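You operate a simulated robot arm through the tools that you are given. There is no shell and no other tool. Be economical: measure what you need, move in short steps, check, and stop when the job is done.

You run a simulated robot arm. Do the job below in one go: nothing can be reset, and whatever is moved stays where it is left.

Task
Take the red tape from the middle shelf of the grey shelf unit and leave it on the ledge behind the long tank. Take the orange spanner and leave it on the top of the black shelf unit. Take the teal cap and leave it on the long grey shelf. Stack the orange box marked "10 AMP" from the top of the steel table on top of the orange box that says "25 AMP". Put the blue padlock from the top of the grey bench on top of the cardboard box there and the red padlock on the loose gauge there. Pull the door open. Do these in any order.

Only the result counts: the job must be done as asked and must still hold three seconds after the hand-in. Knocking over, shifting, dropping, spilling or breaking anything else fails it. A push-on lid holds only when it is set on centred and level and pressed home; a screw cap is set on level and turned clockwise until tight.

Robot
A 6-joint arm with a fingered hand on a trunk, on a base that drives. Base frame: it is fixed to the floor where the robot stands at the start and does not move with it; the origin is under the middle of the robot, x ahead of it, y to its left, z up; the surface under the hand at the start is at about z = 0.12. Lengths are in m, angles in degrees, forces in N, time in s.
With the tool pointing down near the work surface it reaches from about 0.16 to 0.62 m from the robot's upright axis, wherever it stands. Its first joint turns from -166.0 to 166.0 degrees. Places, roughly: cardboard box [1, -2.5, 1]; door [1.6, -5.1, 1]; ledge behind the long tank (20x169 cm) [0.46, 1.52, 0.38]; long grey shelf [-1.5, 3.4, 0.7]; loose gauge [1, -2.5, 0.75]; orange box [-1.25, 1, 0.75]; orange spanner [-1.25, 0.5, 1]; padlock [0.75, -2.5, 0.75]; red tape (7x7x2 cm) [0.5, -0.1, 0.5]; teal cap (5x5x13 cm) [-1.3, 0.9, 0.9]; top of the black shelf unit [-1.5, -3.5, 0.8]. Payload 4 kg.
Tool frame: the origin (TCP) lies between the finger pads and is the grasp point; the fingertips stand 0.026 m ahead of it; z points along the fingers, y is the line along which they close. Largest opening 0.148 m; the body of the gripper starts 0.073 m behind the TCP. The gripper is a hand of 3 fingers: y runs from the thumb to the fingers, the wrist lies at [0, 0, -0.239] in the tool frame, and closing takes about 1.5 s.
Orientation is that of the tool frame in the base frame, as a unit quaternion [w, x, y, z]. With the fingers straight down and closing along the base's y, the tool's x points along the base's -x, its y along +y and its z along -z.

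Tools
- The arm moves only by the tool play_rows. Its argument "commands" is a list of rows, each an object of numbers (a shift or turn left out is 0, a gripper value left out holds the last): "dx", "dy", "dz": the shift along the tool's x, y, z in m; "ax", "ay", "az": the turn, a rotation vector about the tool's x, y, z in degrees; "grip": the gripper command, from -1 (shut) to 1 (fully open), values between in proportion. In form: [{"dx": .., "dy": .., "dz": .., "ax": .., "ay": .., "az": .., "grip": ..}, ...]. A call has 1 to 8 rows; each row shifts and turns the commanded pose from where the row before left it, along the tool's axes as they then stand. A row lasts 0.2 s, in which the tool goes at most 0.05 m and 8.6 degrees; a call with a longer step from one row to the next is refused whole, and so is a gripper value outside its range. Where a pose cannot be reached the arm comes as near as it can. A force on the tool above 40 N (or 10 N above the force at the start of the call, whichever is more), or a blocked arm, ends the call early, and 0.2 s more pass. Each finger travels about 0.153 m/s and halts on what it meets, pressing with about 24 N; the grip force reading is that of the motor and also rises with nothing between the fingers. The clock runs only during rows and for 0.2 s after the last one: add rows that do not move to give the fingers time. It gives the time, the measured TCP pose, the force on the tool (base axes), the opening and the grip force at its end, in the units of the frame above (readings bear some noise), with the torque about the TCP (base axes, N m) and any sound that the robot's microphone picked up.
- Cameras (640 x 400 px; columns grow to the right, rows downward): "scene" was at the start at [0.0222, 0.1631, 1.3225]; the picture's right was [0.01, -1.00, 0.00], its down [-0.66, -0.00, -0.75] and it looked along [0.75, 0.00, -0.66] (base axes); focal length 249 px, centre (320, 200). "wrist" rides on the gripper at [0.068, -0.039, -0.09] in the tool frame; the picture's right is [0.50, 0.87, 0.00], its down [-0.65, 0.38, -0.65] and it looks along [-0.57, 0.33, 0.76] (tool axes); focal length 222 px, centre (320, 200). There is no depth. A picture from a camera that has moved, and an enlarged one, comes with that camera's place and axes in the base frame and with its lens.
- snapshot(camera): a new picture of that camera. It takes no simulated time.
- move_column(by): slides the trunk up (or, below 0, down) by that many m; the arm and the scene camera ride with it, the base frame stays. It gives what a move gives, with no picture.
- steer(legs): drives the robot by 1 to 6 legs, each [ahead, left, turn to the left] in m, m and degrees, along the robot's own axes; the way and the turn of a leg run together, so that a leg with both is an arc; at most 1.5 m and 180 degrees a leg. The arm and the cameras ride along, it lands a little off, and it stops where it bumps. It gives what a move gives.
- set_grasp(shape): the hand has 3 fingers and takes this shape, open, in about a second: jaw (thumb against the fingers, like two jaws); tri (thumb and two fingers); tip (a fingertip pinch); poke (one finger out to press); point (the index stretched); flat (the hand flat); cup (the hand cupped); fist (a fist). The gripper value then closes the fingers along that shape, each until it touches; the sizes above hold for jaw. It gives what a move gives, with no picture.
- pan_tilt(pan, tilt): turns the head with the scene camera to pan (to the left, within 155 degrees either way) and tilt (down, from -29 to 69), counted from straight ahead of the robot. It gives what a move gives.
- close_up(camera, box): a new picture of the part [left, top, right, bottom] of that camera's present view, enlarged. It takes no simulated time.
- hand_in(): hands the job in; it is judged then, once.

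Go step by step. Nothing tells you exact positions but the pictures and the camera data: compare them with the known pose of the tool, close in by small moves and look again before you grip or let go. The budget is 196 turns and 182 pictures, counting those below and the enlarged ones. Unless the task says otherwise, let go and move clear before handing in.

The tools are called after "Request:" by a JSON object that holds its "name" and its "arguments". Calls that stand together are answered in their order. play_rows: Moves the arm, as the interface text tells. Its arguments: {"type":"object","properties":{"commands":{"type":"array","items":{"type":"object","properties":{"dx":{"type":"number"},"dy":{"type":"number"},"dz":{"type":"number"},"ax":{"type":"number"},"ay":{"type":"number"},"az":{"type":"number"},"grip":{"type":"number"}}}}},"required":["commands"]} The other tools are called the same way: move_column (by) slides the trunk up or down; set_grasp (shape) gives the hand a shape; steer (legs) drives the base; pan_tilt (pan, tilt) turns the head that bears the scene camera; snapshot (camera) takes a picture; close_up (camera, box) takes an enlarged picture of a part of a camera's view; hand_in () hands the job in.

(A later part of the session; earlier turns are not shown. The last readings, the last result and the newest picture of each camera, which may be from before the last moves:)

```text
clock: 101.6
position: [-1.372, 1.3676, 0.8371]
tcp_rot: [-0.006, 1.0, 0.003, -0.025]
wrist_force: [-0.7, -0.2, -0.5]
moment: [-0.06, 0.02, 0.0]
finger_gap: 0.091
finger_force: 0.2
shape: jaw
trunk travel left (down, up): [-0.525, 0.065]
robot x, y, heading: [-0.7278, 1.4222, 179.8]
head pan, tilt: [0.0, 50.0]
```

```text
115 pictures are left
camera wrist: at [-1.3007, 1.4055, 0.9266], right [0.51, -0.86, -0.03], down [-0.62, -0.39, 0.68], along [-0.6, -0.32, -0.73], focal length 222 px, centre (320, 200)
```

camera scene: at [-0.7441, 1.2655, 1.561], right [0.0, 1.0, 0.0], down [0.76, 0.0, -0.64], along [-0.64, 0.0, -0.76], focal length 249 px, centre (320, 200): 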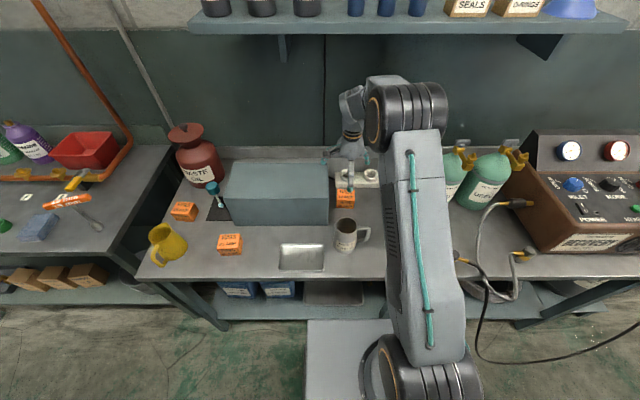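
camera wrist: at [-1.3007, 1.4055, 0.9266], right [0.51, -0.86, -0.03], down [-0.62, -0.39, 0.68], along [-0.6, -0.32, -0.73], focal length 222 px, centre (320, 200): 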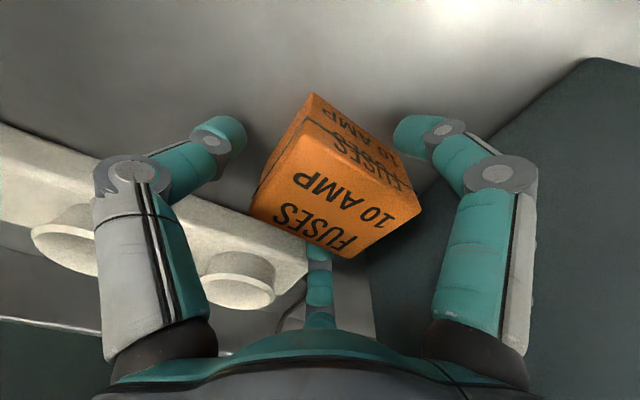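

Request:
{"name": "play_rows", "arguments": {"commands": [{"dz": 0.009}, {"dz": 0.009}, {"grip": -1}, {}, {}, {}, {}]}}

Request:
{"name": "snapshot", "arguments": {"camera": "wrist"}}

```text
clock: 102.4
position: [-1.3751, 1.367, 0.8271]
tcp_rot: [-0.005, 1.0, 0.003, -0.029]
wrist_force: [7.1, -3.5, 27.8]
moment: [-0.79, -1.53, 0.01]
finger_gap: 0.0575
finger_force: 21.8
shape: jaw
trunk travel left (down, up): [-0.525, 0.065]
robot x, y, heading: [-0.7271, 1.4277, 179.7]
head pan, tilt: [0.0, 50.0]
stopped in row 4: the force on the tool passed its limit at 42 N (the readings are from after the stop); the commanded pose is now the measured one
```

```text
114 pictures are left
camera wrist: at [-1.3017, 1.4046, 0.9147], right [0.5, -0.86, -0.04], down [-0.61, -0.39, 0.69], along [-0.61, -0.32, -0.73], focal length 222 px, centre (320, 200)
```

wrist: 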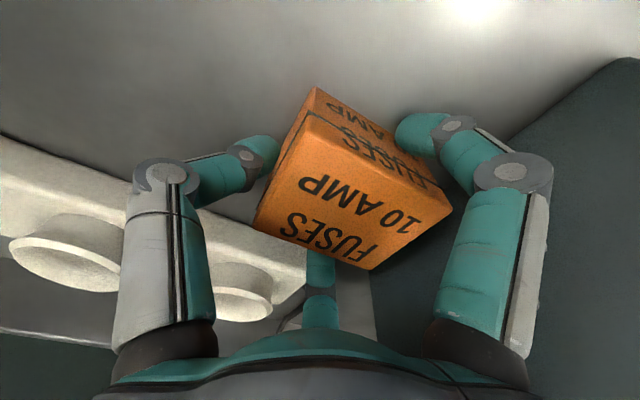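

Something pressed up on the near fingertip (likely the table). Raising 1 cm and finishing the closing.

Request:
{"name": "play_rows", "arguments": {"commands": [{"dz": -0.01}, {}, {}, {}]}}

Request:
{"name": "snapshot", "arguments": {"camera": "wrist"}}

Request:
{"name": "close_up", "arguments": {"camera": "scene", "box": [280, 120, 440, 240]}}

```text
clock: 103.4
position: [-1.3749, 1.3681, 0.8339]
tcp_rot: [-0.005, 1.0, 0.004, -0.025]
wrist_force: [0.0, -0.3, -1.2]
moment: [0.03, 0.0, -0.02]
finger_gap: 0.0566
finger_force: 23.7
shape: jaw
trunk travel left (down, up): [-0.525, 0.065]
robot x, y, heading: [-0.7313, 1.4241, 179.5]
head pan, tilt: [0.0, 50.0]
```

```text
113 pictures are left
camera wrist: at [-1.3023, 1.4052, 0.9216], right [0.51, -0.86, -0.04], down [-0.62, -0.39, 0.68], along [-0.6, -0.32, -0.73], focal length 222 px, centre (320, 200)
```

wrist: 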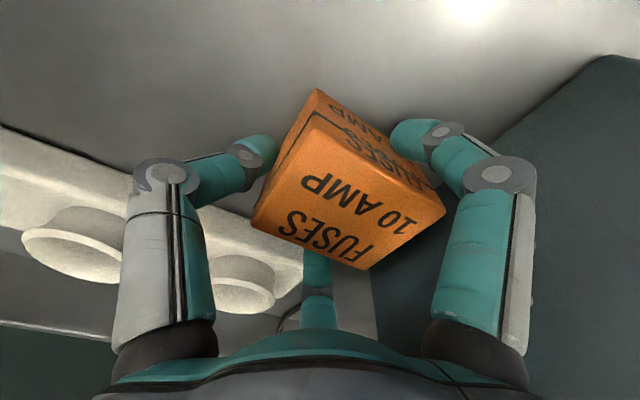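

```text
3.33 times, centred on (360, 180) of scene
camera zoom: at [-0.7476, 1.2649, 1.5603], right [0.0, 1.0, 0.0], down [0.77, 0.0, -0.64], along [-0.64, 0.0, -0.77], focal length 830 px, centre (187, 267)
```

zoom: 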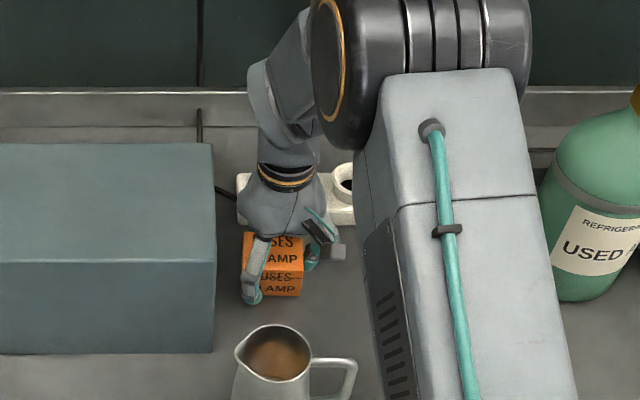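

Gripped. Test lift 4 cm.

Request:
{"name": "play_rows", "arguments": {"commands": [{"dz": -0.02}, {"dz": -0.02}, {}]}}

Request:
{"name": "snapshot", "arguments": {"camera": "wrist"}}

Request:
{"name": "close_up", "arguments": {"camera": "scene", "box": [200, 100, 440, 280]}}

```text
clock: 104.2
position: [-1.3733, 1.3661, 0.8738]
tcp_rot: [-0.006, 1.0, 0.003, -0.027]
wrist_force: [1.0, -0.4, -0.3]
moment: [0.02, 0.04, 0.01]
finger_gap: 0.0567
finger_force: 24.5
shape: jaw
trunk travel left (down, up): [-0.525, 0.065]
robot x, y, heading: [-0.7286, 1.4265, 179.9]
head pan, tilt: [0.0, 50.0]
```

```text
111 pictures are left
camera wrist: at [-1.2996, 1.4037, 0.9624], right [0.51, -0.86, -0.04], down [-0.62, -0.39, 0.68], along [-0.6, -0.32, -0.73], focal length 222 px, centre (320, 200)
```

wrist: 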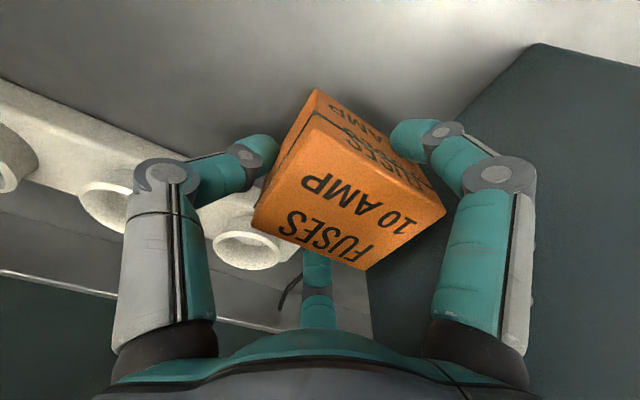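

```text
2.22 times, centred on (320, 190) of scene
camera zoom: at [-0.7474, 1.2649, 1.5603], right [0.0, 1.0, 0.0], down [0.77, 0.0, -0.64], along [-0.64, 0.0, -0.77], focal length 553 px, centre (320, 222)
```

zoom: 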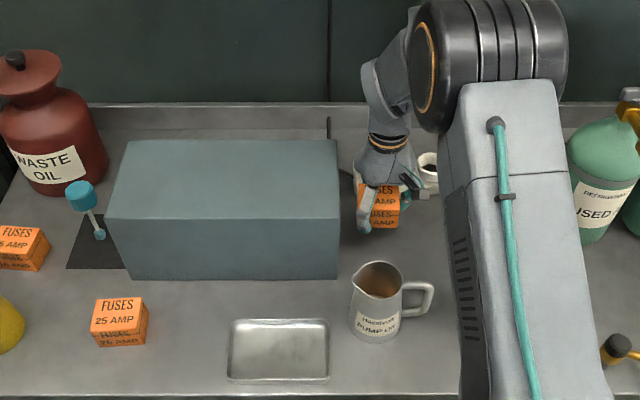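

The box is held firmly. Lifting high, pulling in and driving sideways towards the 25 AMP box.

Request:
{"name": "play_rows", "arguments": {"commands": [{"dz": -0.045}, {"dz": -0.045}, {"dz": -0.045}, {"dz": -0.045}, {"dz": -0.03}, {"dx": 0.048}, {"dx": 0.048}]}}

Request:
{"name": "play_rows", "arguments": {"commands": [{"dx": 0.048}, {"dx": 0.046}, {}]}}

Request:
{"name": "steer", "arguments": {"legs": [[0, 0.398, 0]]}}

Request:
{"name": "snapshot", "arguments": {"camera": "scene"}}

Request:
{"name": "snapshot", "arguments": {"camera": "wrist"}}

```text
clock: 105.8
position: [-1.265, 1.3651, 1.0777]
tcp_rot: [-0.006, 1.0, 0.004, -0.027]
wrist_force: [-0.5, 0.9, -1.0]
moment: [-0.01, 0.01, -0.03]
finger_gap: 0.0564
finger_force: 23.6
shape: jaw
trunk travel left (down, up): [-0.525, 0.065]
robot x, y, heading: [-0.7303, 1.4277, 179.9]
head pan, tilt: [0.0, 50.0]
```

```text
clock: 106.6
position: [-1.1716, 1.366, 1.075]
tcp_rot: [-0.005, 1.0, 0.004, -0.027]
wrist_force: [-0.4, 0.0, -1.6]
moment: [0.04, 0.02, -0.02]
finger_gap: 0.0562
finger_force: 24.4
shape: jaw
trunk travel left (down, up): [-0.525, 0.065]
robot x, y, heading: [-0.7307, 1.4233, 180.0]
head pan, tilt: [0.0, 50.0]
```

```text
clock: 109.1
position: [-1.1736, 0.9663, 1.0741]
tcp_rot: [-0.005, 1.0, 0.002, -0.025]
wrist_force: [-0.8, 0.1, -0.7]
moment: [0.02, 0.01, -0.02]
finger_gap: 0.0562
finger_force: 23.9
shape: jaw
trunk travel left (down, up): [-0.525, 0.065]
robot x, y, heading: [-0.7278, 1.0251, 179.9]
head pan, tilt: [0.0, 50.0]
```

```text
109 pictures are left
camera scene: at [-0.7484, 0.8666, 1.5603], right [0.0, 1.0, 0.0], down [0.77, 0.0, -0.64], along [-0.64, 0.0, -0.77], focal length 249 px, centre (320, 200)
```

scene: 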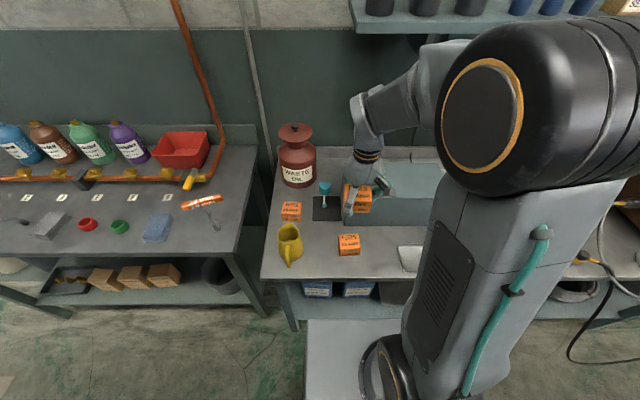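

```text
108 pictures are left
camera wrist: at [-1.1006, 1.005, 1.1629], right [0.5, -0.86, -0.04], down [-0.62, -0.39, 0.68], along [-0.6, -0.32, -0.73], focal length 222 px, centre (320, 200)
```

wrist: 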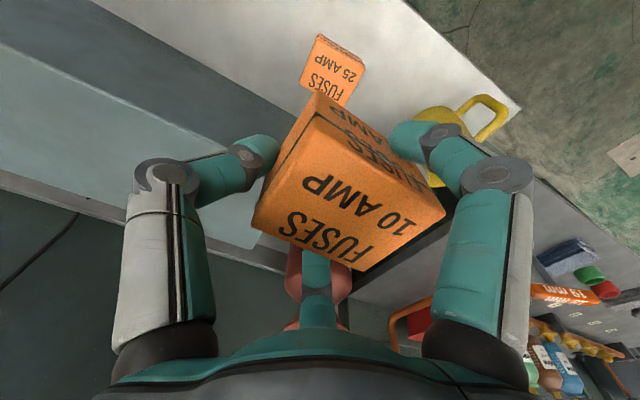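

Request:
{"name": "close_up", "arguments": {"camera": "scene", "box": [270, 160, 430, 280]}}

Request:
{"name": "close_up", "arguments": {"camera": "wrist", "box": [270, 20, 430, 120]}}

```text
3.33 times, centred on (350, 220) of scene
camera zoom: at [-0.7484, 0.8666, 1.5603], right [0.0, 1.0, 0.0], down [0.77, 0.0, -0.64], along [-0.64, 0.0, -0.77], focal length 830 px, centre (220, 133)
```

zoom: 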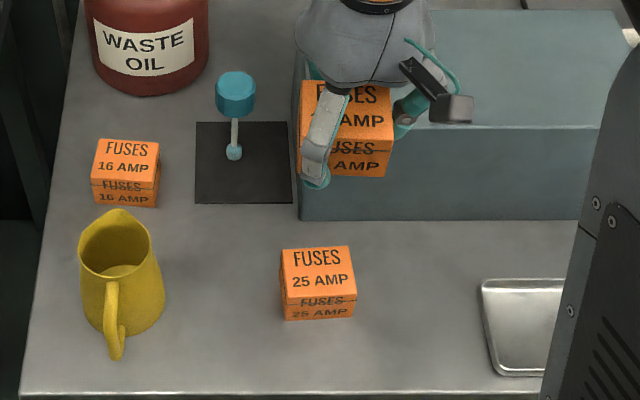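

```text
4.00 times, centred on (350, 70) of wrist
camera zoom: at [-1.1006, 1.005, 1.1629], right [0.5, -0.86, -0.04], down [-0.62, -0.39, 0.68], along [-0.6, -0.32, -0.73], focal length 888 px, centre (200, 720)
```

zoom: 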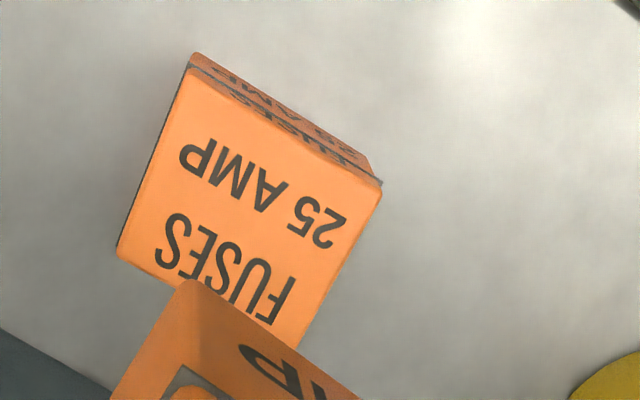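

25 AMP top centre is (-1.170, 0.963); the held box sits at TCP + (0.003, -0.011). Descending to just above it.

Request:
{"name": "play_rows", "arguments": {"commands": [{"dx": 0.0022, "dy": -0.002, "dz": 0.0415}, {"dx": 0.0022, "dy": -0.002, "dz": 0.0415}, {"dx": 0.0022, "dy": -0.002, "dz": 0.0415}, {"dx": 0.0022, "dy": -0.002, "dz": 0.0415}, {}]}}

Request:
{"name": "close_up", "arguments": {"camera": "scene", "box": [270, 160, 430, 280]}}

Request:
{"name": "snapshot", "arguments": {"camera": "wrist"}}

```text
clock: 110.3
position: [-1.1743, 0.9783, 0.9085]
tcp_rot: [-0.005, 1.0, 0.002, -0.026]
wrist_force: [0.1, 0.5, -1.1]
moment: [0.01, 0.02, -0.01]
finger_gap: 0.056
finger_force: 24.1
shape: jaw
trunk travel left (down, up): [-0.525, 0.065]
robot x, y, heading: [-0.7315, 1.0304, 179.8]
head pan, tilt: [0.0, 50.0]
```

```text
3.33 times, centred on (350, 220) of scene
camera zoom: at [-0.7488, 0.8668, 1.5603], right [0.0, 1.0, 0.0], down [0.77, 0.0, -0.64], along [-0.64, 0.0, -0.77], focal length 830 px, centre (220, 133)
```

zoom: 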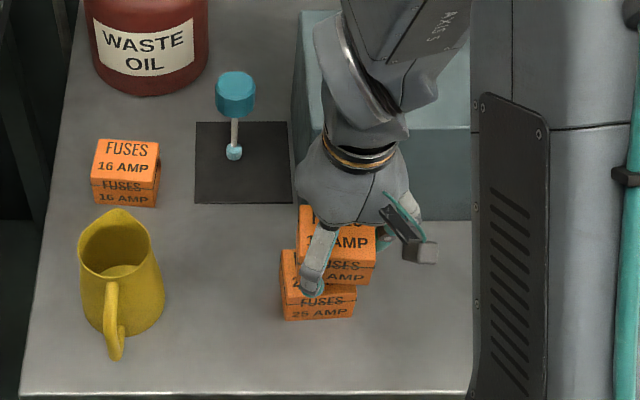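

```text
104 pictures are left
camera wrist: at [-1.1009, 1.0163, 0.996], right [0.5, -0.86, -0.04], down [-0.62, -0.39, 0.68], along [-0.6, -0.32, -0.73], focal length 222 px, centre (320, 200)
```

wrist: 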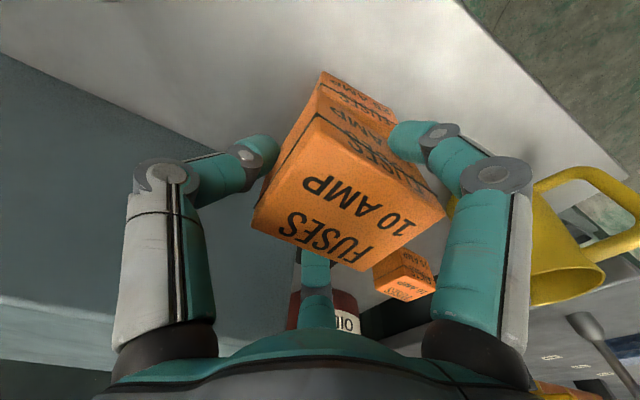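

The held box is ~1.2 cm too far in +y. Correcting and lowering a bit.

Request:
{"name": "play_rows", "arguments": {"commands": [{"dy": 0.012}, {"dx": 0.0005, "dz": 0.01}, {}]}}

Request:
{"name": "close_up", "arguments": {"camera": "scene", "box": [310, 190, 410, 265]}}

```text
clock: 111.1
position: [-1.1738, 0.9649, 0.8975]
tcp_rot: [-0.006, 1.0, 0.003, -0.026]
wrist_force: [1.1, 0.4, -1.1]
moment: [0.01, -0.01, -0.02]
finger_gap: 0.056
finger_force: 24.1
shape: jaw
trunk travel left (down, up): [-0.525, 0.065]
robot x, y, heading: [-0.7295, 1.0277, 179.9]
head pan, tilt: [0.0, 50.0]
```

```text
5.33 times, centred on (360, 228) of scene
camera zoom: at [-0.7485, 0.8669, 1.5603], right [0.0, 1.0, 0.0], down [0.77, 0.0, -0.64], along [-0.64, 0.0, -0.77], focal length 1328 px, centre (107, 53)
```

zoom: 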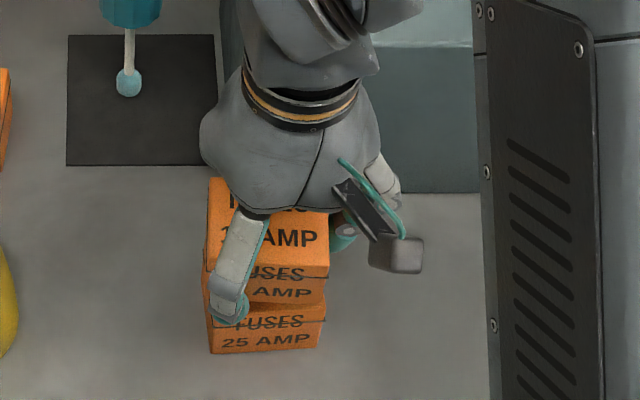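

Well aligned now. Lowering to contact.

Request:
{"name": "play_rows", "arguments": {"commands": [{"dz": 0.004}, {"dz": 0.003}, {"dz": 0.002}]}}

```text
clock: 111.9
position: [-1.1737, 0.9653, 0.8892]
tcp_rot: [-0.005, 1.0, 0.002, -0.026]
wrist_force: [-0.7, 0.2, -1.0]
moment: [-0.02, -0.02, 0.01]
finger_gap: 0.0562
finger_force: 23.7
shape: jaw
trunk travel left (down, up): [-0.525, 0.065]
robot x, y, heading: [-0.7289, 1.027, 180.0]
head pan, tilt: [0.0, 50.0]
```

Request:
{"name": "play_rows", "arguments": {"commands": [{"dz": 0.002}, {"dz": 0.002}]}}

Request:
{"name": "close_up", "arguments": {"camera": "scene", "box": [310, 190, 410, 265]}}

```text
clock: 112.5
position: [-1.1744, 0.9665, 0.8849]
tcp_rot: [-0.005, 1.0, 0.002, -0.027]
wrist_force: [0.4, 0.1, -0.8]
moment: [-0.01, 0.03, -0.03]
finger_gap: 0.0562
finger_force: 24.2
shape: jaw
trunk travel left (down, up): [-0.525, 0.065]
robot x, y, heading: [-0.7287, 1.0267, 180.0]
head pan, tilt: [0.0, 50.0]
```

```text
5.33 times, centred on (360, 228) of scene
camera zoom: at [-0.7485, 0.8668, 1.5603], right [0.0, 1.0, 0.0], down [0.77, 0.0, -0.64], along [-0.64, 0.0, -0.77], focal length 1328 px, centre (107, 53)
```

zoom: 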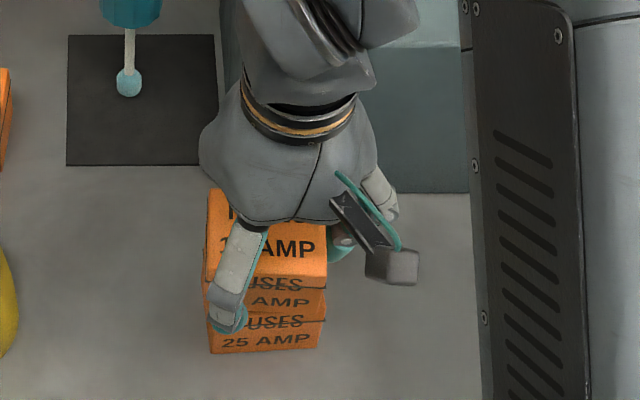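

Request:
{"name": "play_rows", "arguments": {"commands": [{"dz": 0.002}, {"dz": 0.002}]}}

```text
clock: 113.1
position: [-1.1735, 0.9658, 0.8826]
tcp_rot: [-0.004, 1.0, 0.002, -0.027]
wrist_force: [0.0, 0.0, -1.4]
moment: [0.02, 0.01, 0.0]
finger_gap: 0.056
finger_force: 24.2
shape: jaw
trunk travel left (down, up): [-0.525, 0.065]
robot x, y, heading: [-0.7326, 1.0252, 180.1]
head pan, tilt: [0.0, 50.0]
```

Request:
{"name": "play_rows", "arguments": {"commands": [{"dz": 0.0025}, {"dz": 0.0025}]}}

Request:
{"name": "close_up", "arguments": {"camera": "scene", "box": [310, 190, 410, 265]}}

```text
clock: 113.7
position: [-1.1744, 0.9661, 0.8772]
tcp_rot: [-0.006, 1.0, 0.002, -0.027]
wrist_force: [0.2, 1.2, 9.0]
moment: [-0.25, -0.38, 0.01]
finger_gap: 0.0559
finger_force: 23.6
shape: jaw
trunk travel left (down, up): [-0.525, 0.065]
robot x, y, heading: [-0.7272, 1.0293, 180.0]
head pan, tilt: [0.0, 50.0]
```

```text
5.33 times, centred on (360, 228) of scene
camera zoom: at [-0.7479, 0.867, 1.5606], right [0.0, 1.0, 0.0], down [0.77, 0.0, -0.64], along [-0.64, 0.0, -0.77], focal length 1328 px, centre (107, 53)
```

zoom: 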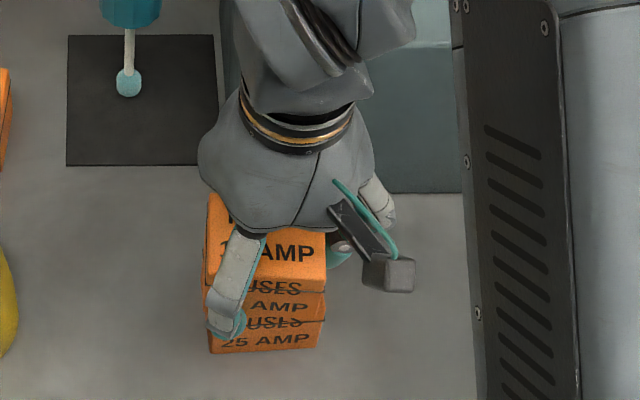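

The boxes are in contact (9 N). Releasing and rising.

Request:
{"name": "play_rows", "arguments": {"commands": [{"grip": -0.1}, {"grip": 0.05}, {"grip": 0.22}, {}, {"dz": -0.02}, {"dz": -0.04}, {"dz": -0.045}, {"dz": -0.045}]}}

Request:
{"name": "close_up", "arguments": {"camera": "scene", "box": [270, 160, 430, 280]}}

Request:
{"name": "snapshot", "arguments": {"camera": "wrist"}}

```text
clock: 115.5
position: [-1.1648, 0.9647, 1.0283]
tcp_rot: [-0.004, 1.0, 0.003, -0.026]
wrist_force: [-0.4, 0.1, 0.5]
moment: [0.01, -0.05, -0.05]
finger_gap: 0.0896
finger_force: 0.1
shape: jaw
trunk travel left (down, up): [-0.525, 0.065]
robot x, y, heading: [-0.7313, 1.028, 179.8]
head pan, tilt: [0.0, 50.0]
```

```text
3.33 times, centred on (350, 220) of scene
camera zoom: at [-0.7481, 0.8669, 1.5603], right [0.0, 1.0, 0.0], down [0.77, 0.0, -0.64], along [-0.64, 0.0, -0.77], focal length 830 px, centre (220, 133)
```

zoom: 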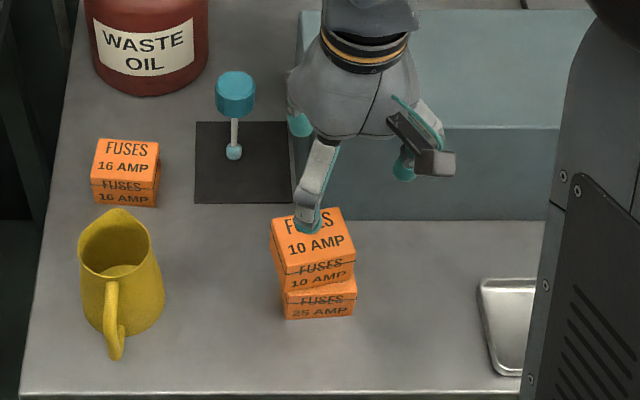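

```text
99 pictures are left
camera wrist: at [-1.0935, 1.003, 1.1164], right [0.5, -0.86, -0.04], down [-0.62, -0.39, 0.68], along [-0.6, -0.32, -0.73], focal length 222 px, centre (320, 200)
```

wrist: 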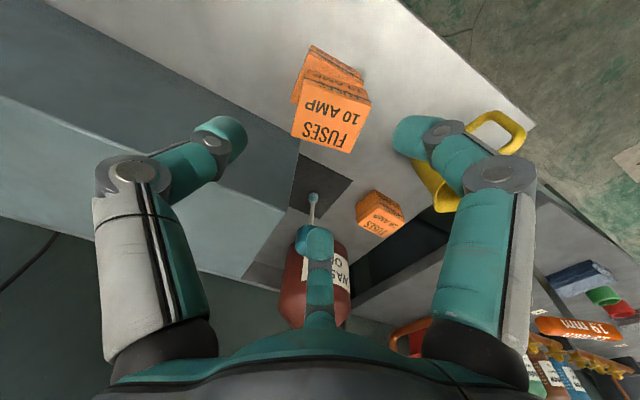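

The 10 AMP box rests on the 25 AMP box. Next the teal cap at about (-1.37, 0.884), cap body z≈0.86–0.905: rolling the hand 60° and driving 8 cm left.

Request:
{"name": "play_rows", "arguments": {"commands": [{"az": 8.5, "dz": -0.03}, {"az": 8.5}, {"az": 8.5}, {"az": 8.5}, {"az": 8.5}, {"az": 8.5}, {"az": 8.5, "grip": 0.0}, {}]}}

Request:
{"name": "steer", "arguments": {"legs": [[0, 0.08, 0]]}}

Request:
{"name": "close_up", "arguments": {"camera": "scene", "box": [240, 110, 400, 230]}}

Request:
{"name": "snapshot", "arguments": {"camera": "wrist"}}

```text
clock: 117.3
position: [-1.1648, 0.9646, 1.0559]
tcp_rot: [0.009, 0.869, -0.494, -0.026]
wrist_force: [0.3, -0.7, -0.4]
moment: [0.02, -0.01, 0.01]
finger_gap: 0.0751
finger_force: 0.1
shape: jaw
trunk travel left (down, up): [-0.525, 0.065]
robot x, y, heading: [-0.7308, 1.028, 180.0]
head pan, tilt: [0.0, 50.0]
```

```text
clock: 118.3
position: [-1.1654, 0.8855, 1.0573]
tcp_rot: [0.008, 0.869, -0.495, -0.026]
wrist_force: [0.8, 0.3, -0.6]
moment: [0.01, 0.04, 0.0]
finger_gap: 0.0741
finger_force: 0.1
shape: jaw
trunk travel left (down, up): [-0.525, 0.065]
robot x, y, heading: [-0.7272, 0.9448, 179.6]
head pan, tilt: [0.0, 50.0]
```

```text
3.33 times, centred on (320, 170) of scene
camera zoom: at [-0.7488, 0.7872, 1.5603], right [0.0, 1.0, 0.0], down [0.77, 0.0, -0.64], along [-0.64, 0.0, -0.77], focal length 830 px, centre (320, 300)
```

zoom: 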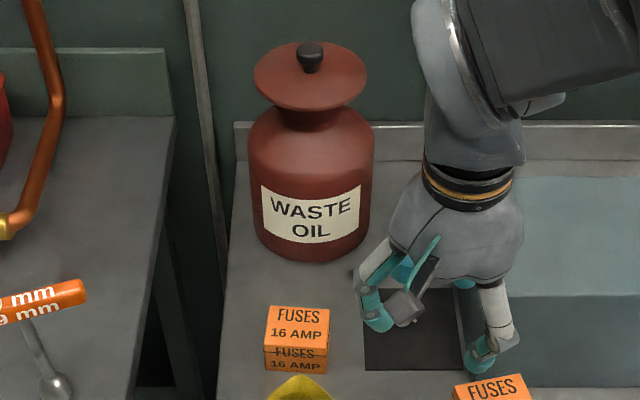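

```text
97 pictures are left
camera wrist: at [-1.0919, 0.845, 1.1435], right [-0.49, -0.87, 0.02], down [-0.62, 0.36, 0.69], along [-0.61, 0.33, -0.72], focal length 222 px, centre (320, 200)
```

wrist: 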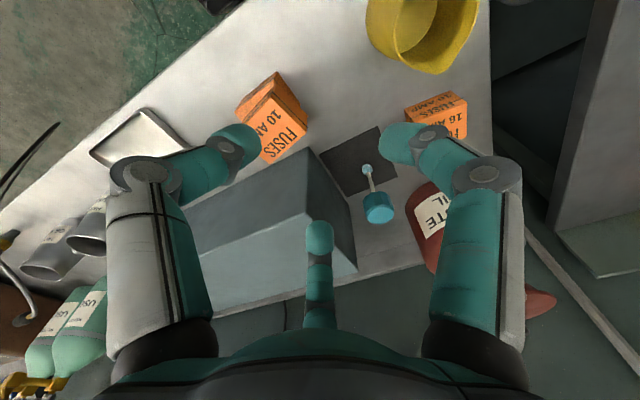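

Cap confirmed at (-1.37, 0.886), upright. Moving above it.

Request:
{"name": "play_rows", "arguments": {"commands": [{"dx": -0.0204, "dy": 0.0347, "dz": 0.0154}, {"dx": -0.0204, "dy": 0.0347, "dz": 0.0154}, {"dx": -0.0204, "dy": 0.0347, "dz": 0.0154}, {"dx": -0.0204, "dy": 0.0347, "dz": 0.0154}, {"dx": -0.0204, "dy": 0.0347, "dz": 0.0154}, {}]}}

Request:
{"name": "snapshot", "arguments": {"camera": "wrist"}}

Request:
{"name": "close_up", "arguments": {"camera": "scene", "box": [260, 130, 400, 235]}}

```text
clock: 119.8
position: [-1.3716, 0.8856, 0.9883]
tcp_rot: [0.008, 0.869, -0.494, -0.026]
wrist_force: [0.1, 1.2, -0.3]
moment: [-0.04, 0.0, 0.01]
finger_gap: 0.0747
finger_force: 0.0
shape: jaw
trunk travel left (down, up): [-0.525, 0.065]
robot x, y, heading: [-0.7289, 0.9466, 179.9]
head pan, tilt: [0.0, 50.0]
```

```text
96 pictures are left
camera wrist: at [-1.298, 0.846, 1.0761], right [-0.49, -0.87, 0.02], down [-0.62, 0.36, 0.69], along [-0.61, 0.33, -0.72], focal length 222 px, centre (320, 200)
```

wrist: 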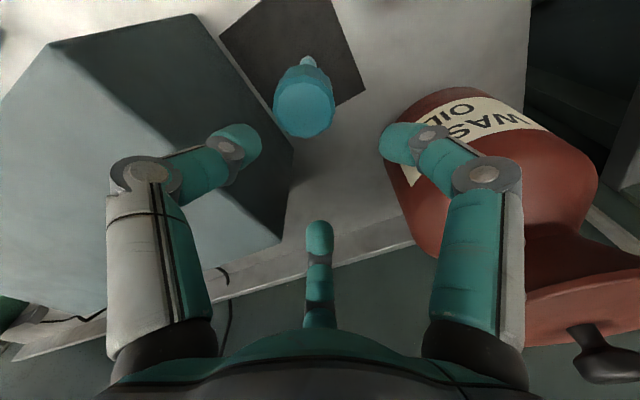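

```text
3.81 times, centred on (330, 182) of scene
camera zoom: at [-0.7492, 0.7876, 1.5603], right [0.0, 1.0, 0.0], down [0.77, 0.0, -0.64], along [-0.64, 0.0, -0.77], focal length 949 px, centre (282, 267)
```

zoom: 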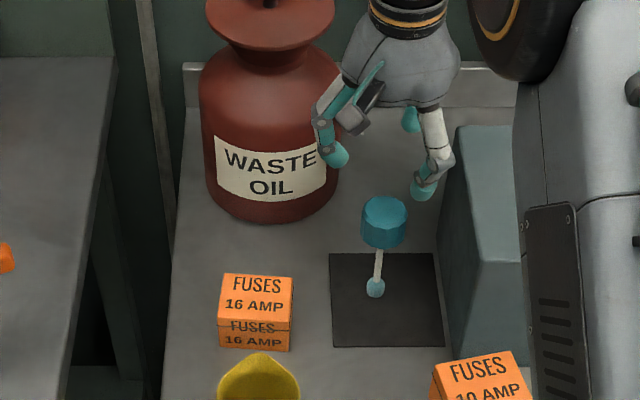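

Top of cap reads about (-1.36, 0.886, ~0.91). Opening a bit more and descending partway.

Request:
{"name": "play_rows", "arguments": {"commands": [{"grip": 0.25}, {"dx": 0.003, "dy": -0.005, "dz": 0.025}, {"dx": 0.003, "dy": -0.005, "dz": 0.025}, {}]}}

Request:
{"name": "snapshot", "arguments": {"camera": "wrist"}}

```text
clock: 120.8
position: [-1.362, 0.8851, 0.9407]
tcp_rot: [0.009, 0.869, -0.494, -0.026]
wrist_force: [-0.5, 0.5, 0.3]
moment: [0.04, -0.04, 0.0]
finger_gap: 0.0917
finger_force: 0.1
shape: jaw
trunk travel left (down, up): [-0.525, 0.065]
robot x, y, heading: [-0.729, 0.9481, 179.8]
head pan, tilt: [0.0, 50.0]
```

```text
94 pictures are left
camera wrist: at [-1.2884, 0.8455, 1.0269], right [-0.49, -0.87, 0.02], down [-0.62, 0.36, 0.69], along [-0.61, 0.33, -0.72], focal length 222 px, centre (320, 200)
```

wrist: 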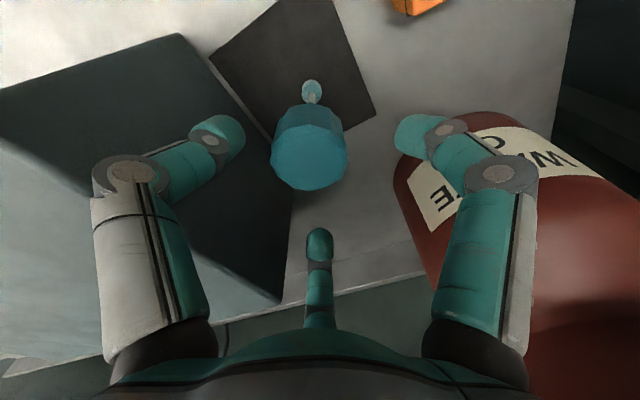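

Cap top is nearer (-1.35, 0.884, 0.92). Final approach and close around the cap.

Request:
{"name": "play_rows", "arguments": {"commands": [{"dx": 0.0037, "dy": -0.0048, "dz": 0.02}, {"dx": 0.0037, "dy": -0.0048, "dz": 0.02}, {}]}}

Request:
{"name": "snapshot", "arguments": {"camera": "wrist"}}

```text
clock: 121.5
position: [-1.3512, 0.8829, 0.8986]
tcp_rot: [0.008, 0.869, -0.494, -0.026]
wrist_force: [0.0, 0.2, 0.7]
moment: [0.0, 0.03, 0.01]
finger_gap: 0.092
finger_force: 0.1
shape: jaw
trunk travel left (down, up): [-0.525, 0.065]
robot x, y, heading: [-0.7305, 0.9475, 179.7]
head pan, tilt: [0.0, 50.0]
```

```text
93 pictures are left
camera wrist: at [-1.278, 0.8439, 0.9862], right [-0.49, -0.87, 0.02], down [-0.62, 0.36, 0.69], along [-0.61, 0.33, -0.72], focal length 222 px, centre (320, 200)
```

wrist: 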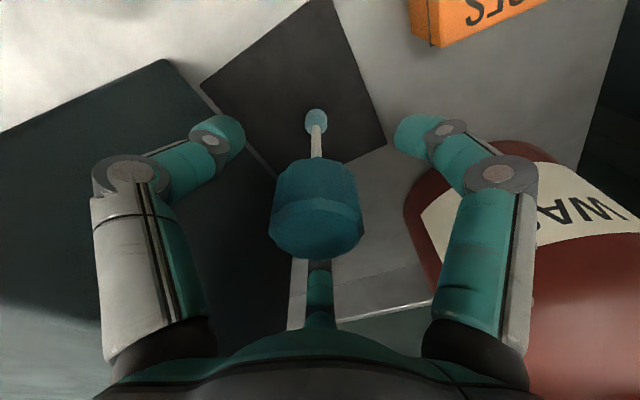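

Centred. Raising 1.2 cm so the tips meet the cap body, then closing.

Request:
{"name": "play_rows", "arguments": {"commands": [{"dz": -0.012}, {"grip": -0.2}, {"grip": -1}, {}, {}, {}]}}

Request:
{"name": "snapshot", "arguments": {"camera": "wrist"}}

```text
clock: 123.0
position: [-1.3498, 0.8842, 0.9112]
tcp_rot: [0.008, 0.869, -0.494, -0.026]
wrist_force: [-0.1, -0.4, 0.0]
moment: [-0.01, 0.0, -0.02]
finger_gap: 0.0085
finger_force: 24.5
shape: jaw
trunk travel left (down, up): [-0.525, 0.065]
robot x, y, heading: [-0.7263, 0.9481, 180.0]
head pan, tilt: [0.0, 50.0]
```

```text
92 pictures are left
camera wrist: at [-1.277, 0.8444, 0.9985], right [-0.49, -0.87, 0.02], down [-0.62, 0.36, 0.69], along [-0.61, 0.33, -0.72], focal length 222 px, centre (320, 200)
```

wrist: 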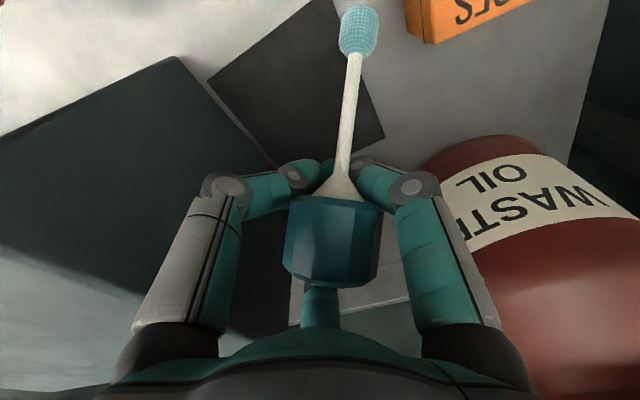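

The tips closed on the stem just under the cap, with the cap captured inside the hand. Lifting to check.

Request:
{"name": "play_rows", "arguments": {"commands": [{"dz": -0.03}, {"dz": -0.04}, {"dz": -0.04}, {"dz": -0.04}, {}]}}

Request:
{"name": "snapshot", "arguments": {"camera": "wrist"}}

Request:
{"name": "close_up", "arguments": {"camera": "scene", "box": [260, 110, 420, 230]}}

```text
clock: 124.2
position: [-1.34, 0.8811, 1.0608]
tcp_rot: [0.008, 0.869, -0.494, -0.027]
wrist_force: [0.1, 0.3, 0.0]
moment: [-0.02, 0.02, 0.0]
finger_gap: 0.009
finger_force: 23.7
shape: jaw
trunk travel left (down, up): [-0.525, 0.065]
robot x, y, heading: [-0.7292, 0.9447, 180.0]
head pan, tilt: [0.0, 50.0]
```

```text
91 pictures are left
camera wrist: at [-1.2669, 0.8418, 1.1481], right [-0.49, -0.87, 0.02], down [-0.62, 0.36, 0.69], along [-0.61, 0.33, -0.72], focal length 222 px, centre (320, 200)
```

wrist: 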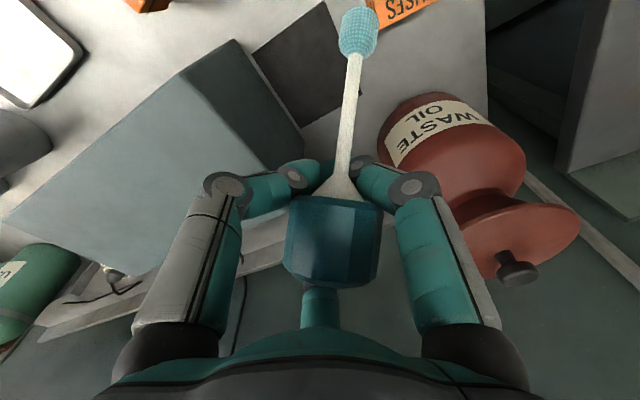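

```text
3.33 times, centred on (340, 170) of scene
camera zoom: at [-0.7487, 0.7877, 1.5603], right [0.0, 1.0, 0.0], down [0.77, 0.0, -0.64], along [-0.64, 0.0, -0.77], focal length 830 px, centre (253, 300)
```

zoom: 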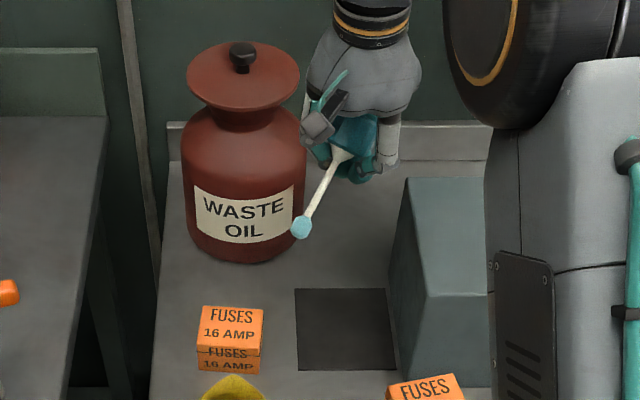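

The cap is held with its stem slanting down. Pulling in and driving along to the long grey shelf.

Request:
{"name": "play_rows", "arguments": {"commands": [{"dx": 0.0204, "dy": -0.0343, "dz": -0.002}, {"dx": 0.0204, "dy": -0.0343, "dz": -0.002}, {"dx": 0.0204, "dy": -0.0343, "dz": -0.002}, {"dx": 0.0204, "dy": -0.0343, "dz": -0.002}, {"dx": 0.0204, "dy": -0.0343, "dz": -0.002}]}}

Request:
{"name": "steer", "arguments": {"legs": [[-0.3, 0, 0], [0, -1.1, 0], [0, -1.0, 0]]}}

Request:
{"name": "pan_tilt", "arguments": {"pan": -15, "tilt": 35}}

Request:
{"name": "snapshot", "arguments": {"camera": "scene"}}

```text
clock: 125.3
position: [-1.1416, 0.8814, 1.0597]
tcp_rot: [0.008, 0.869, -0.494, -0.026]
wrist_force: [-0.1, 0.2, -0.4]
moment: [-0.01, 0.02, -0.01]
finger_gap: 0.0087
finger_force: 23.6
shape: jaw
trunk travel left (down, up): [-0.525, 0.065]
robot x, y, heading: [-0.7301, 0.9466, 180.0]
head pan, tilt: [0.0, 50.0]
```

```text
clock: 137.3
position: [-0.8038, 2.9742, 1.059]
tcp_rot: [0.007, 0.857, -0.514, -0.026]
wrist_force: [-1.0, 0.3, -0.3]
moment: [0.0, 0.0, -0.01]
finger_gap: 0.009
finger_force: 24.5
shape: jaw
trunk travel left (down, up): [-0.525, 0.065]
robot x, y, heading: [-0.3872, 3.0217, 176.9]
head pan, tilt: [0.0, 50.0]
```

```text
clock: 138.1
position: [-0.8043, 2.9728, 1.0585]
tcp_rot: [0.008, 0.858, -0.513, -0.026]
wrist_force: [-0.4, -0.2, -0.8]
moment: [0.03, 0.02, -0.01]
finger_gap: 0.0092
finger_force: 23.9
shape: jaw
trunk travel left (down, up): [-0.525, 0.065]
robot x, y, heading: [-0.3856, 3.0223, 177.0]
head pan, tilt: [-15.0, 35.0]
```

```text
89 pictures are left
camera scene: at [-0.4222, 2.8848, 1.582], right [0.31, 0.95, 0.0], down [0.55, -0.18, -0.82], along [-0.78, 0.25, -0.57], focal length 249 px, centre (320, 200)
```

scene: 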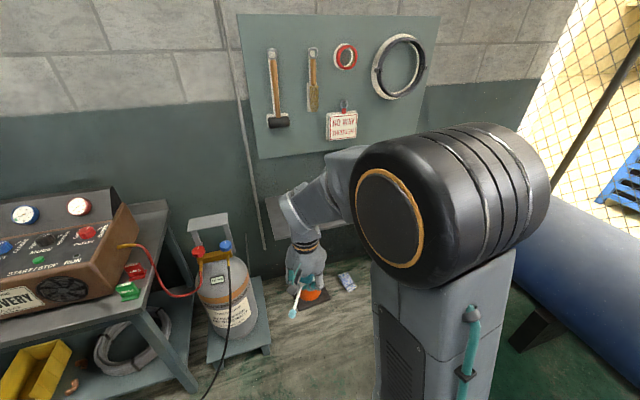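

The arm hides the shelf; moving another 35 cm right to see it from the left of the arm.

Request:
{"name": "steer", "arguments": {"legs": [[0, -0.4, 3]]}}

Request:
{"name": "snapshot", "arguments": {"camera": "scene"}}

```text
clock: 140.6
position: [-0.7899, 3.3517, 1.0593]
tcp_rot: [0.009, 0.868, -0.495, -0.026]
wrist_force: [0.9, 0.8, 0.2]
moment: [-0.02, 0.0, -0.02]
finger_gap: 0.0086
finger_force: 23.9
shape: jaw
trunk travel left (down, up): [-0.525, 0.065]
robot x, y, heading: [-0.3772, 3.4149, 179.8]
head pan, tilt: [-15.0, 35.0]
```

```text
88 pictures are left
camera scene: at [-0.4052, 3.2803, 1.5821], right [0.26, 0.96, 0.0], down [0.55, -0.15, -0.82], along [-0.79, 0.22, -0.57], focal length 249 px, centre (320, 200)
```

scene: 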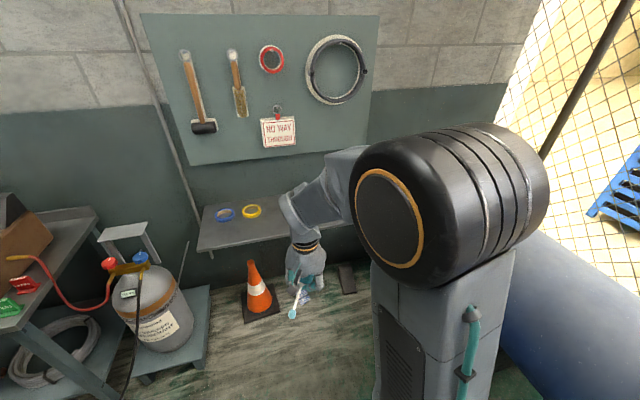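

The shelf's front edge is near x≈-1.37, surface z≈0.7, free to the right of the yellow tape. Driving up to it and looking from the hand.

Request:
{"name": "steer", "arguments": {"legs": [[0.44, -0.15, 0]]}}

Request:
{"name": "snapshot", "arguments": {"camera": "wrist"}}

Request:
{"name": "snapshot", "arguments": {"camera": "scene"}}

```text
clock: 143.3
position: [-1.2243, 3.5017, 1.0592]
tcp_rot: [0.008, 0.869, -0.494, -0.025]
wrist_force: [-0.6, -0.7, -0.5]
moment: [-0.05, -0.01, -0.01]
finger_gap: 0.0084
finger_force: 23.7
shape: jaw
trunk travel left (down, up): [-0.525, 0.065]
robot x, y, heading: [-0.8135, 3.5699, 180.1]
head pan, tilt: [-15.0, 35.0]
```

```text
87 pictures are left
camera wrist: at [-1.1507, 3.4616, 1.1465], right [-0.49, -0.87, 0.02], down [-0.62, 0.36, 0.69], along [-0.61, 0.33, -0.72], focal length 222 px, centre (320, 200)
```

wrist: 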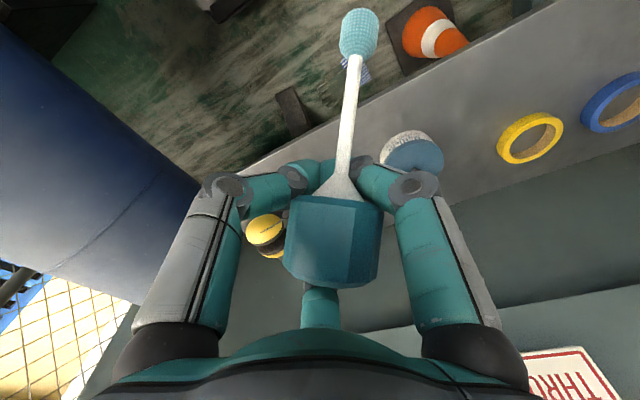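

```text
86 pictures are left
camera scene: at [-0.8385, 3.4309, 1.5821], right [0.26, 0.97, 0.0], down [0.55, -0.15, -0.82], along [-0.79, 0.21, -0.57], focal length 249 px, centre (320, 200)
```

scene: 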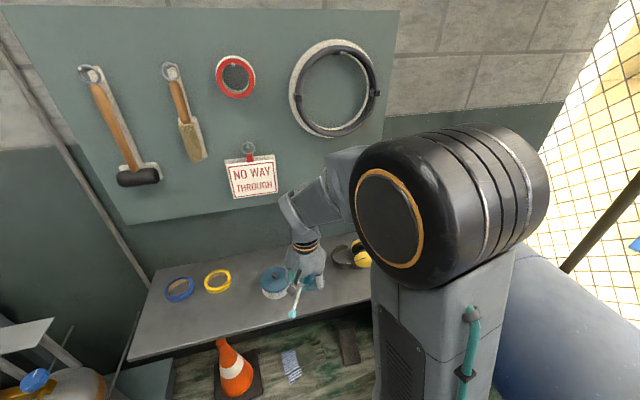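

The shelf runs x≈-1.35…-1.75; the free spot is around (-1.47, 3.28), between the yellow tape and the blue jar. The stem leans ~45°, so I'll roll the hand to point the stem toward the wall, then tilt to lay the piece down.

Request:
{"name": "play_rows", "arguments": {"commands": [{"az": -8.2}, {"az": -8.2}, {"az": -8.2}, {"az": -8.2}, {"az": -8.2}, {"az": -8.2}, {"az": -8.2}, {"az": -8.2}]}}

Request:
{"name": "play_rows", "arguments": {"commands": [{"az": -8.2}, {"az": -8.2}, {"az": -8.2}, {"az": -8.2}, {"az": -8.2}, {"az": -8.2}, {"az": -8.2}, {"az": -8.2}]}}

Request:
{"name": "steer", "arguments": {"legs": [[0, 0.22, 0]]}}

Request:
{"name": "pan_tilt", "arguments": {"pan": 0, "tilt": 45}}

Request:
{"name": "snapshot", "arguments": {"camera": "scene"}}

```text
clock: 145.1
position: [-1.2239, 3.5019, 1.0583]
tcp_rot: [-0.007, 0.998, 0.057, -0.025]
wrist_force: [0.5, -0.3, 0.3]
moment: [0.03, -0.01, 0.0]
finger_gap: 0.0088
finger_force: 24.7
shape: jaw
trunk travel left (down, up): [-0.525, 0.065]
robot x, y, heading: [-0.8133, 3.5641, 179.6]
head pan, tilt: [-15.0, 35.0]
```

```text
clock: 146.9
position: [-1.223, 3.5021, 1.0592]
tcp_rot: [-0.021, 0.808, 0.589, -0.019]
wrist_force: [0.2, 0.5, 0.4]
moment: [0.03, -0.02, -0.01]
finger_gap: 0.0085
finger_force: 23.6
shape: jaw
trunk travel left (down, up): [-0.525, 0.065]
robot x, y, heading: [-0.8099, 3.5649, 179.6]
head pan, tilt: [-15.0, 35.0]
```

```text
clock: 148.6
position: [-1.2234, 3.2793, 1.0591]
tcp_rot: [-0.02, 0.808, 0.589, -0.019]
wrist_force: [-0.3, 0.5, 0.1]
moment: [0.0, 0.0, -0.01]
finger_gap: 0.0084
finger_force: 24.0
shape: jaw
trunk travel left (down, up): [-0.525, 0.065]
robot x, y, heading: [-0.8111, 3.3475, -179.9]
head pan, tilt: [-15.0, 35.0]
```

```text
clock: 149.4
position: [-1.2231, 3.2793, 1.0592]
tcp_rot: [-0.02, 0.807, 0.59, -0.019]
wrist_force: [-0.1, 0.5, -1.1]
moment: [0.0, -0.02, 0.01]
finger_gap: 0.0087
finger_force: 24.5
shape: jaw
trunk travel left (down, up): [-0.525, 0.065]
robot x, y, heading: [-0.8094, 3.345, -179.5]
head pan, tilt: [0.0, 45.0]
```

```text
85 pictures are left
camera scene: at [-0.8341, 3.1869, 1.5673], right [0.0, 1.0, 0.0], down [0.71, 0.0, -0.71], along [-0.71, 0.0, -0.71], focal length 249 px, centre (320, 200)
```

scene: 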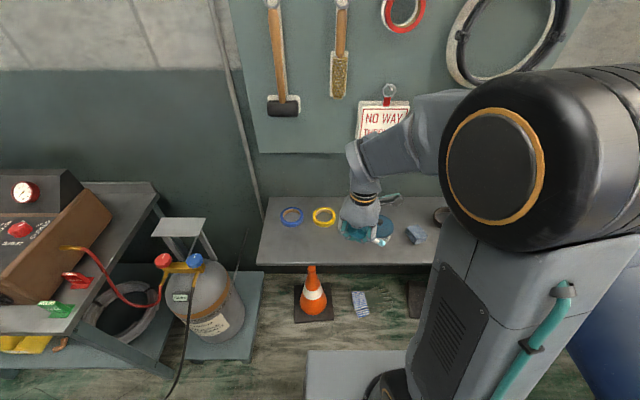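

The stem now points along +y; I'll tilt the hand 45° sideways so the piece is horizontal along y, and check.

Request:
{"name": "play_rows", "arguments": {"commands": [{"ax": 2.27, "ay": 7.14, "az": -0.4}, {"ax": 2.27, "ay": 7.14, "az": -0.4}, {"ax": 2.27, "ay": 7.14, "az": -0.4}, {"ax": 2.27, "ay": 7.14, "az": -0.4}, {"ax": 2.27, "ay": 7.14, "az": -0.4}, {"ax": 2.27, "ay": 7.14, "az": -0.4}]}}

Request:
{"name": "close_up", "arguments": {"camera": "scene", "box": [260, 150, 460, 300]}}

Request:
{"name": "snapshot", "arguments": {"camera": "wrist"}}

```text
clock: 150.8
position: [-1.2237, 3.2796, 1.0594]
tcp_rot: [-0.329, 0.738, 0.552, 0.209]
wrist_force: [-0.1, -0.5, -0.4]
moment: [-0.02, 0.01, -0.01]
finger_gap: 0.0087
finger_force: 24.4
shape: jaw
trunk travel left (down, up): [-0.525, 0.065]
robot x, y, heading: [-0.8101, 3.346, -179.6]
head pan, tilt: [0.0, 45.0]
```

```text
2.67 times, centred on (360, 225) of scene
camera zoom: at [-0.8342, 3.1867, 1.5673], right [0.0, 1.0, 0.0], down [0.71, 0.0, -0.71], along [-0.71, 0.0, -0.71], focal length 664 px, centre (213, 133)
```

zoom: 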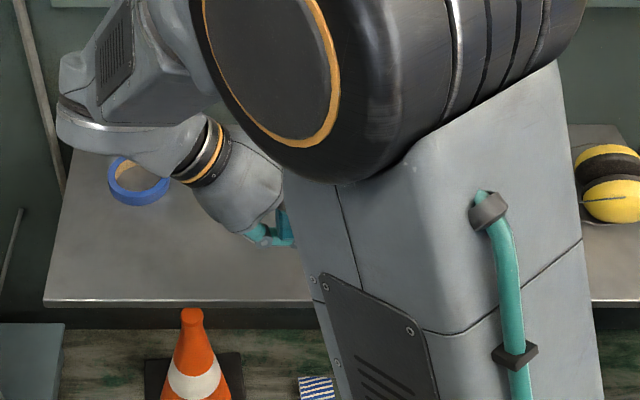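

```text
83 pictures are left
camera wrist: at [-1.2347, 3.266, 1.1783], right [0.98, 0.19, 0.12], down [0.19, -0.98, -0.08], along [0.1, 0.1, -0.99], focal length 222 px, centre (320, 200)
```

wrist: 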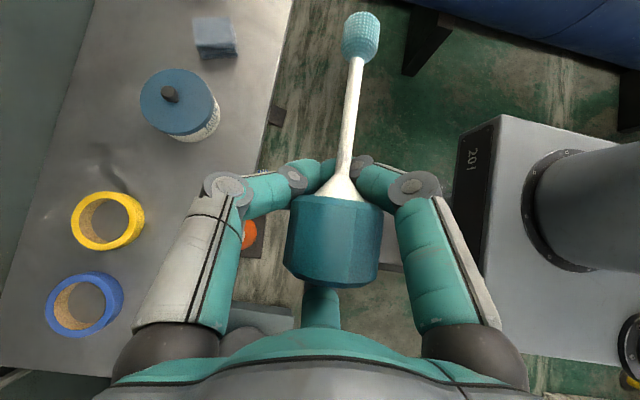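

From above I see the jar at (-1.47, 3.43) and yellow tape at (-1.59, 3.19); the clear strip is around (-1.43, 3.1–3.25). Driving 16 cm left and reaching over it.

Request:
{"name": "steer", "arguments": {"legs": [[0, 0.16, 0]]}}

Request:
{"name": "play_rows", "arguments": {"commands": [{"dx": -0.0398, "dy": -0.0217, "dz": 0.0322}, {"dx": -0.0398, "dy": -0.0217, "dz": 0.0322}, {"dx": -0.0398, "dy": -0.0217, "dz": 0.0322}]}}

Request:
{"name": "snapshot", "arguments": {"camera": "wrist"}}

```text
clock: 152.2
position: [-1.2225, 3.1174, 1.0584]
tcp_rot: [-0.326, 0.739, 0.551, 0.209]
wrist_force: [-0.9, -0.3, -0.1]
moment: [-0.02, -0.02, -0.01]
finger_gap: 0.0087
finger_force: 24.2
shape: jaw
trunk travel left (down, up): [-0.525, 0.065]
robot x, y, heading: [-0.8136, 3.1851, -179.8]
head pan, tilt: [0.0, 45.0]
```

```text
refused: row 1 steps farther than a row can; nothing moved
```

```text
82 pictures are left
camera wrist: at [-1.2343, 3.1064, 1.1781], right [0.98, 0.19, 0.12], down [0.19, -0.98, -0.08], along [0.1, 0.1, -0.99], focal length 222 px, centre (320, 200)
```

wrist: 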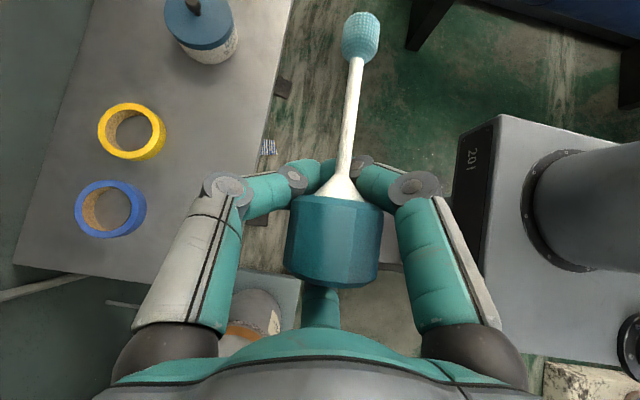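

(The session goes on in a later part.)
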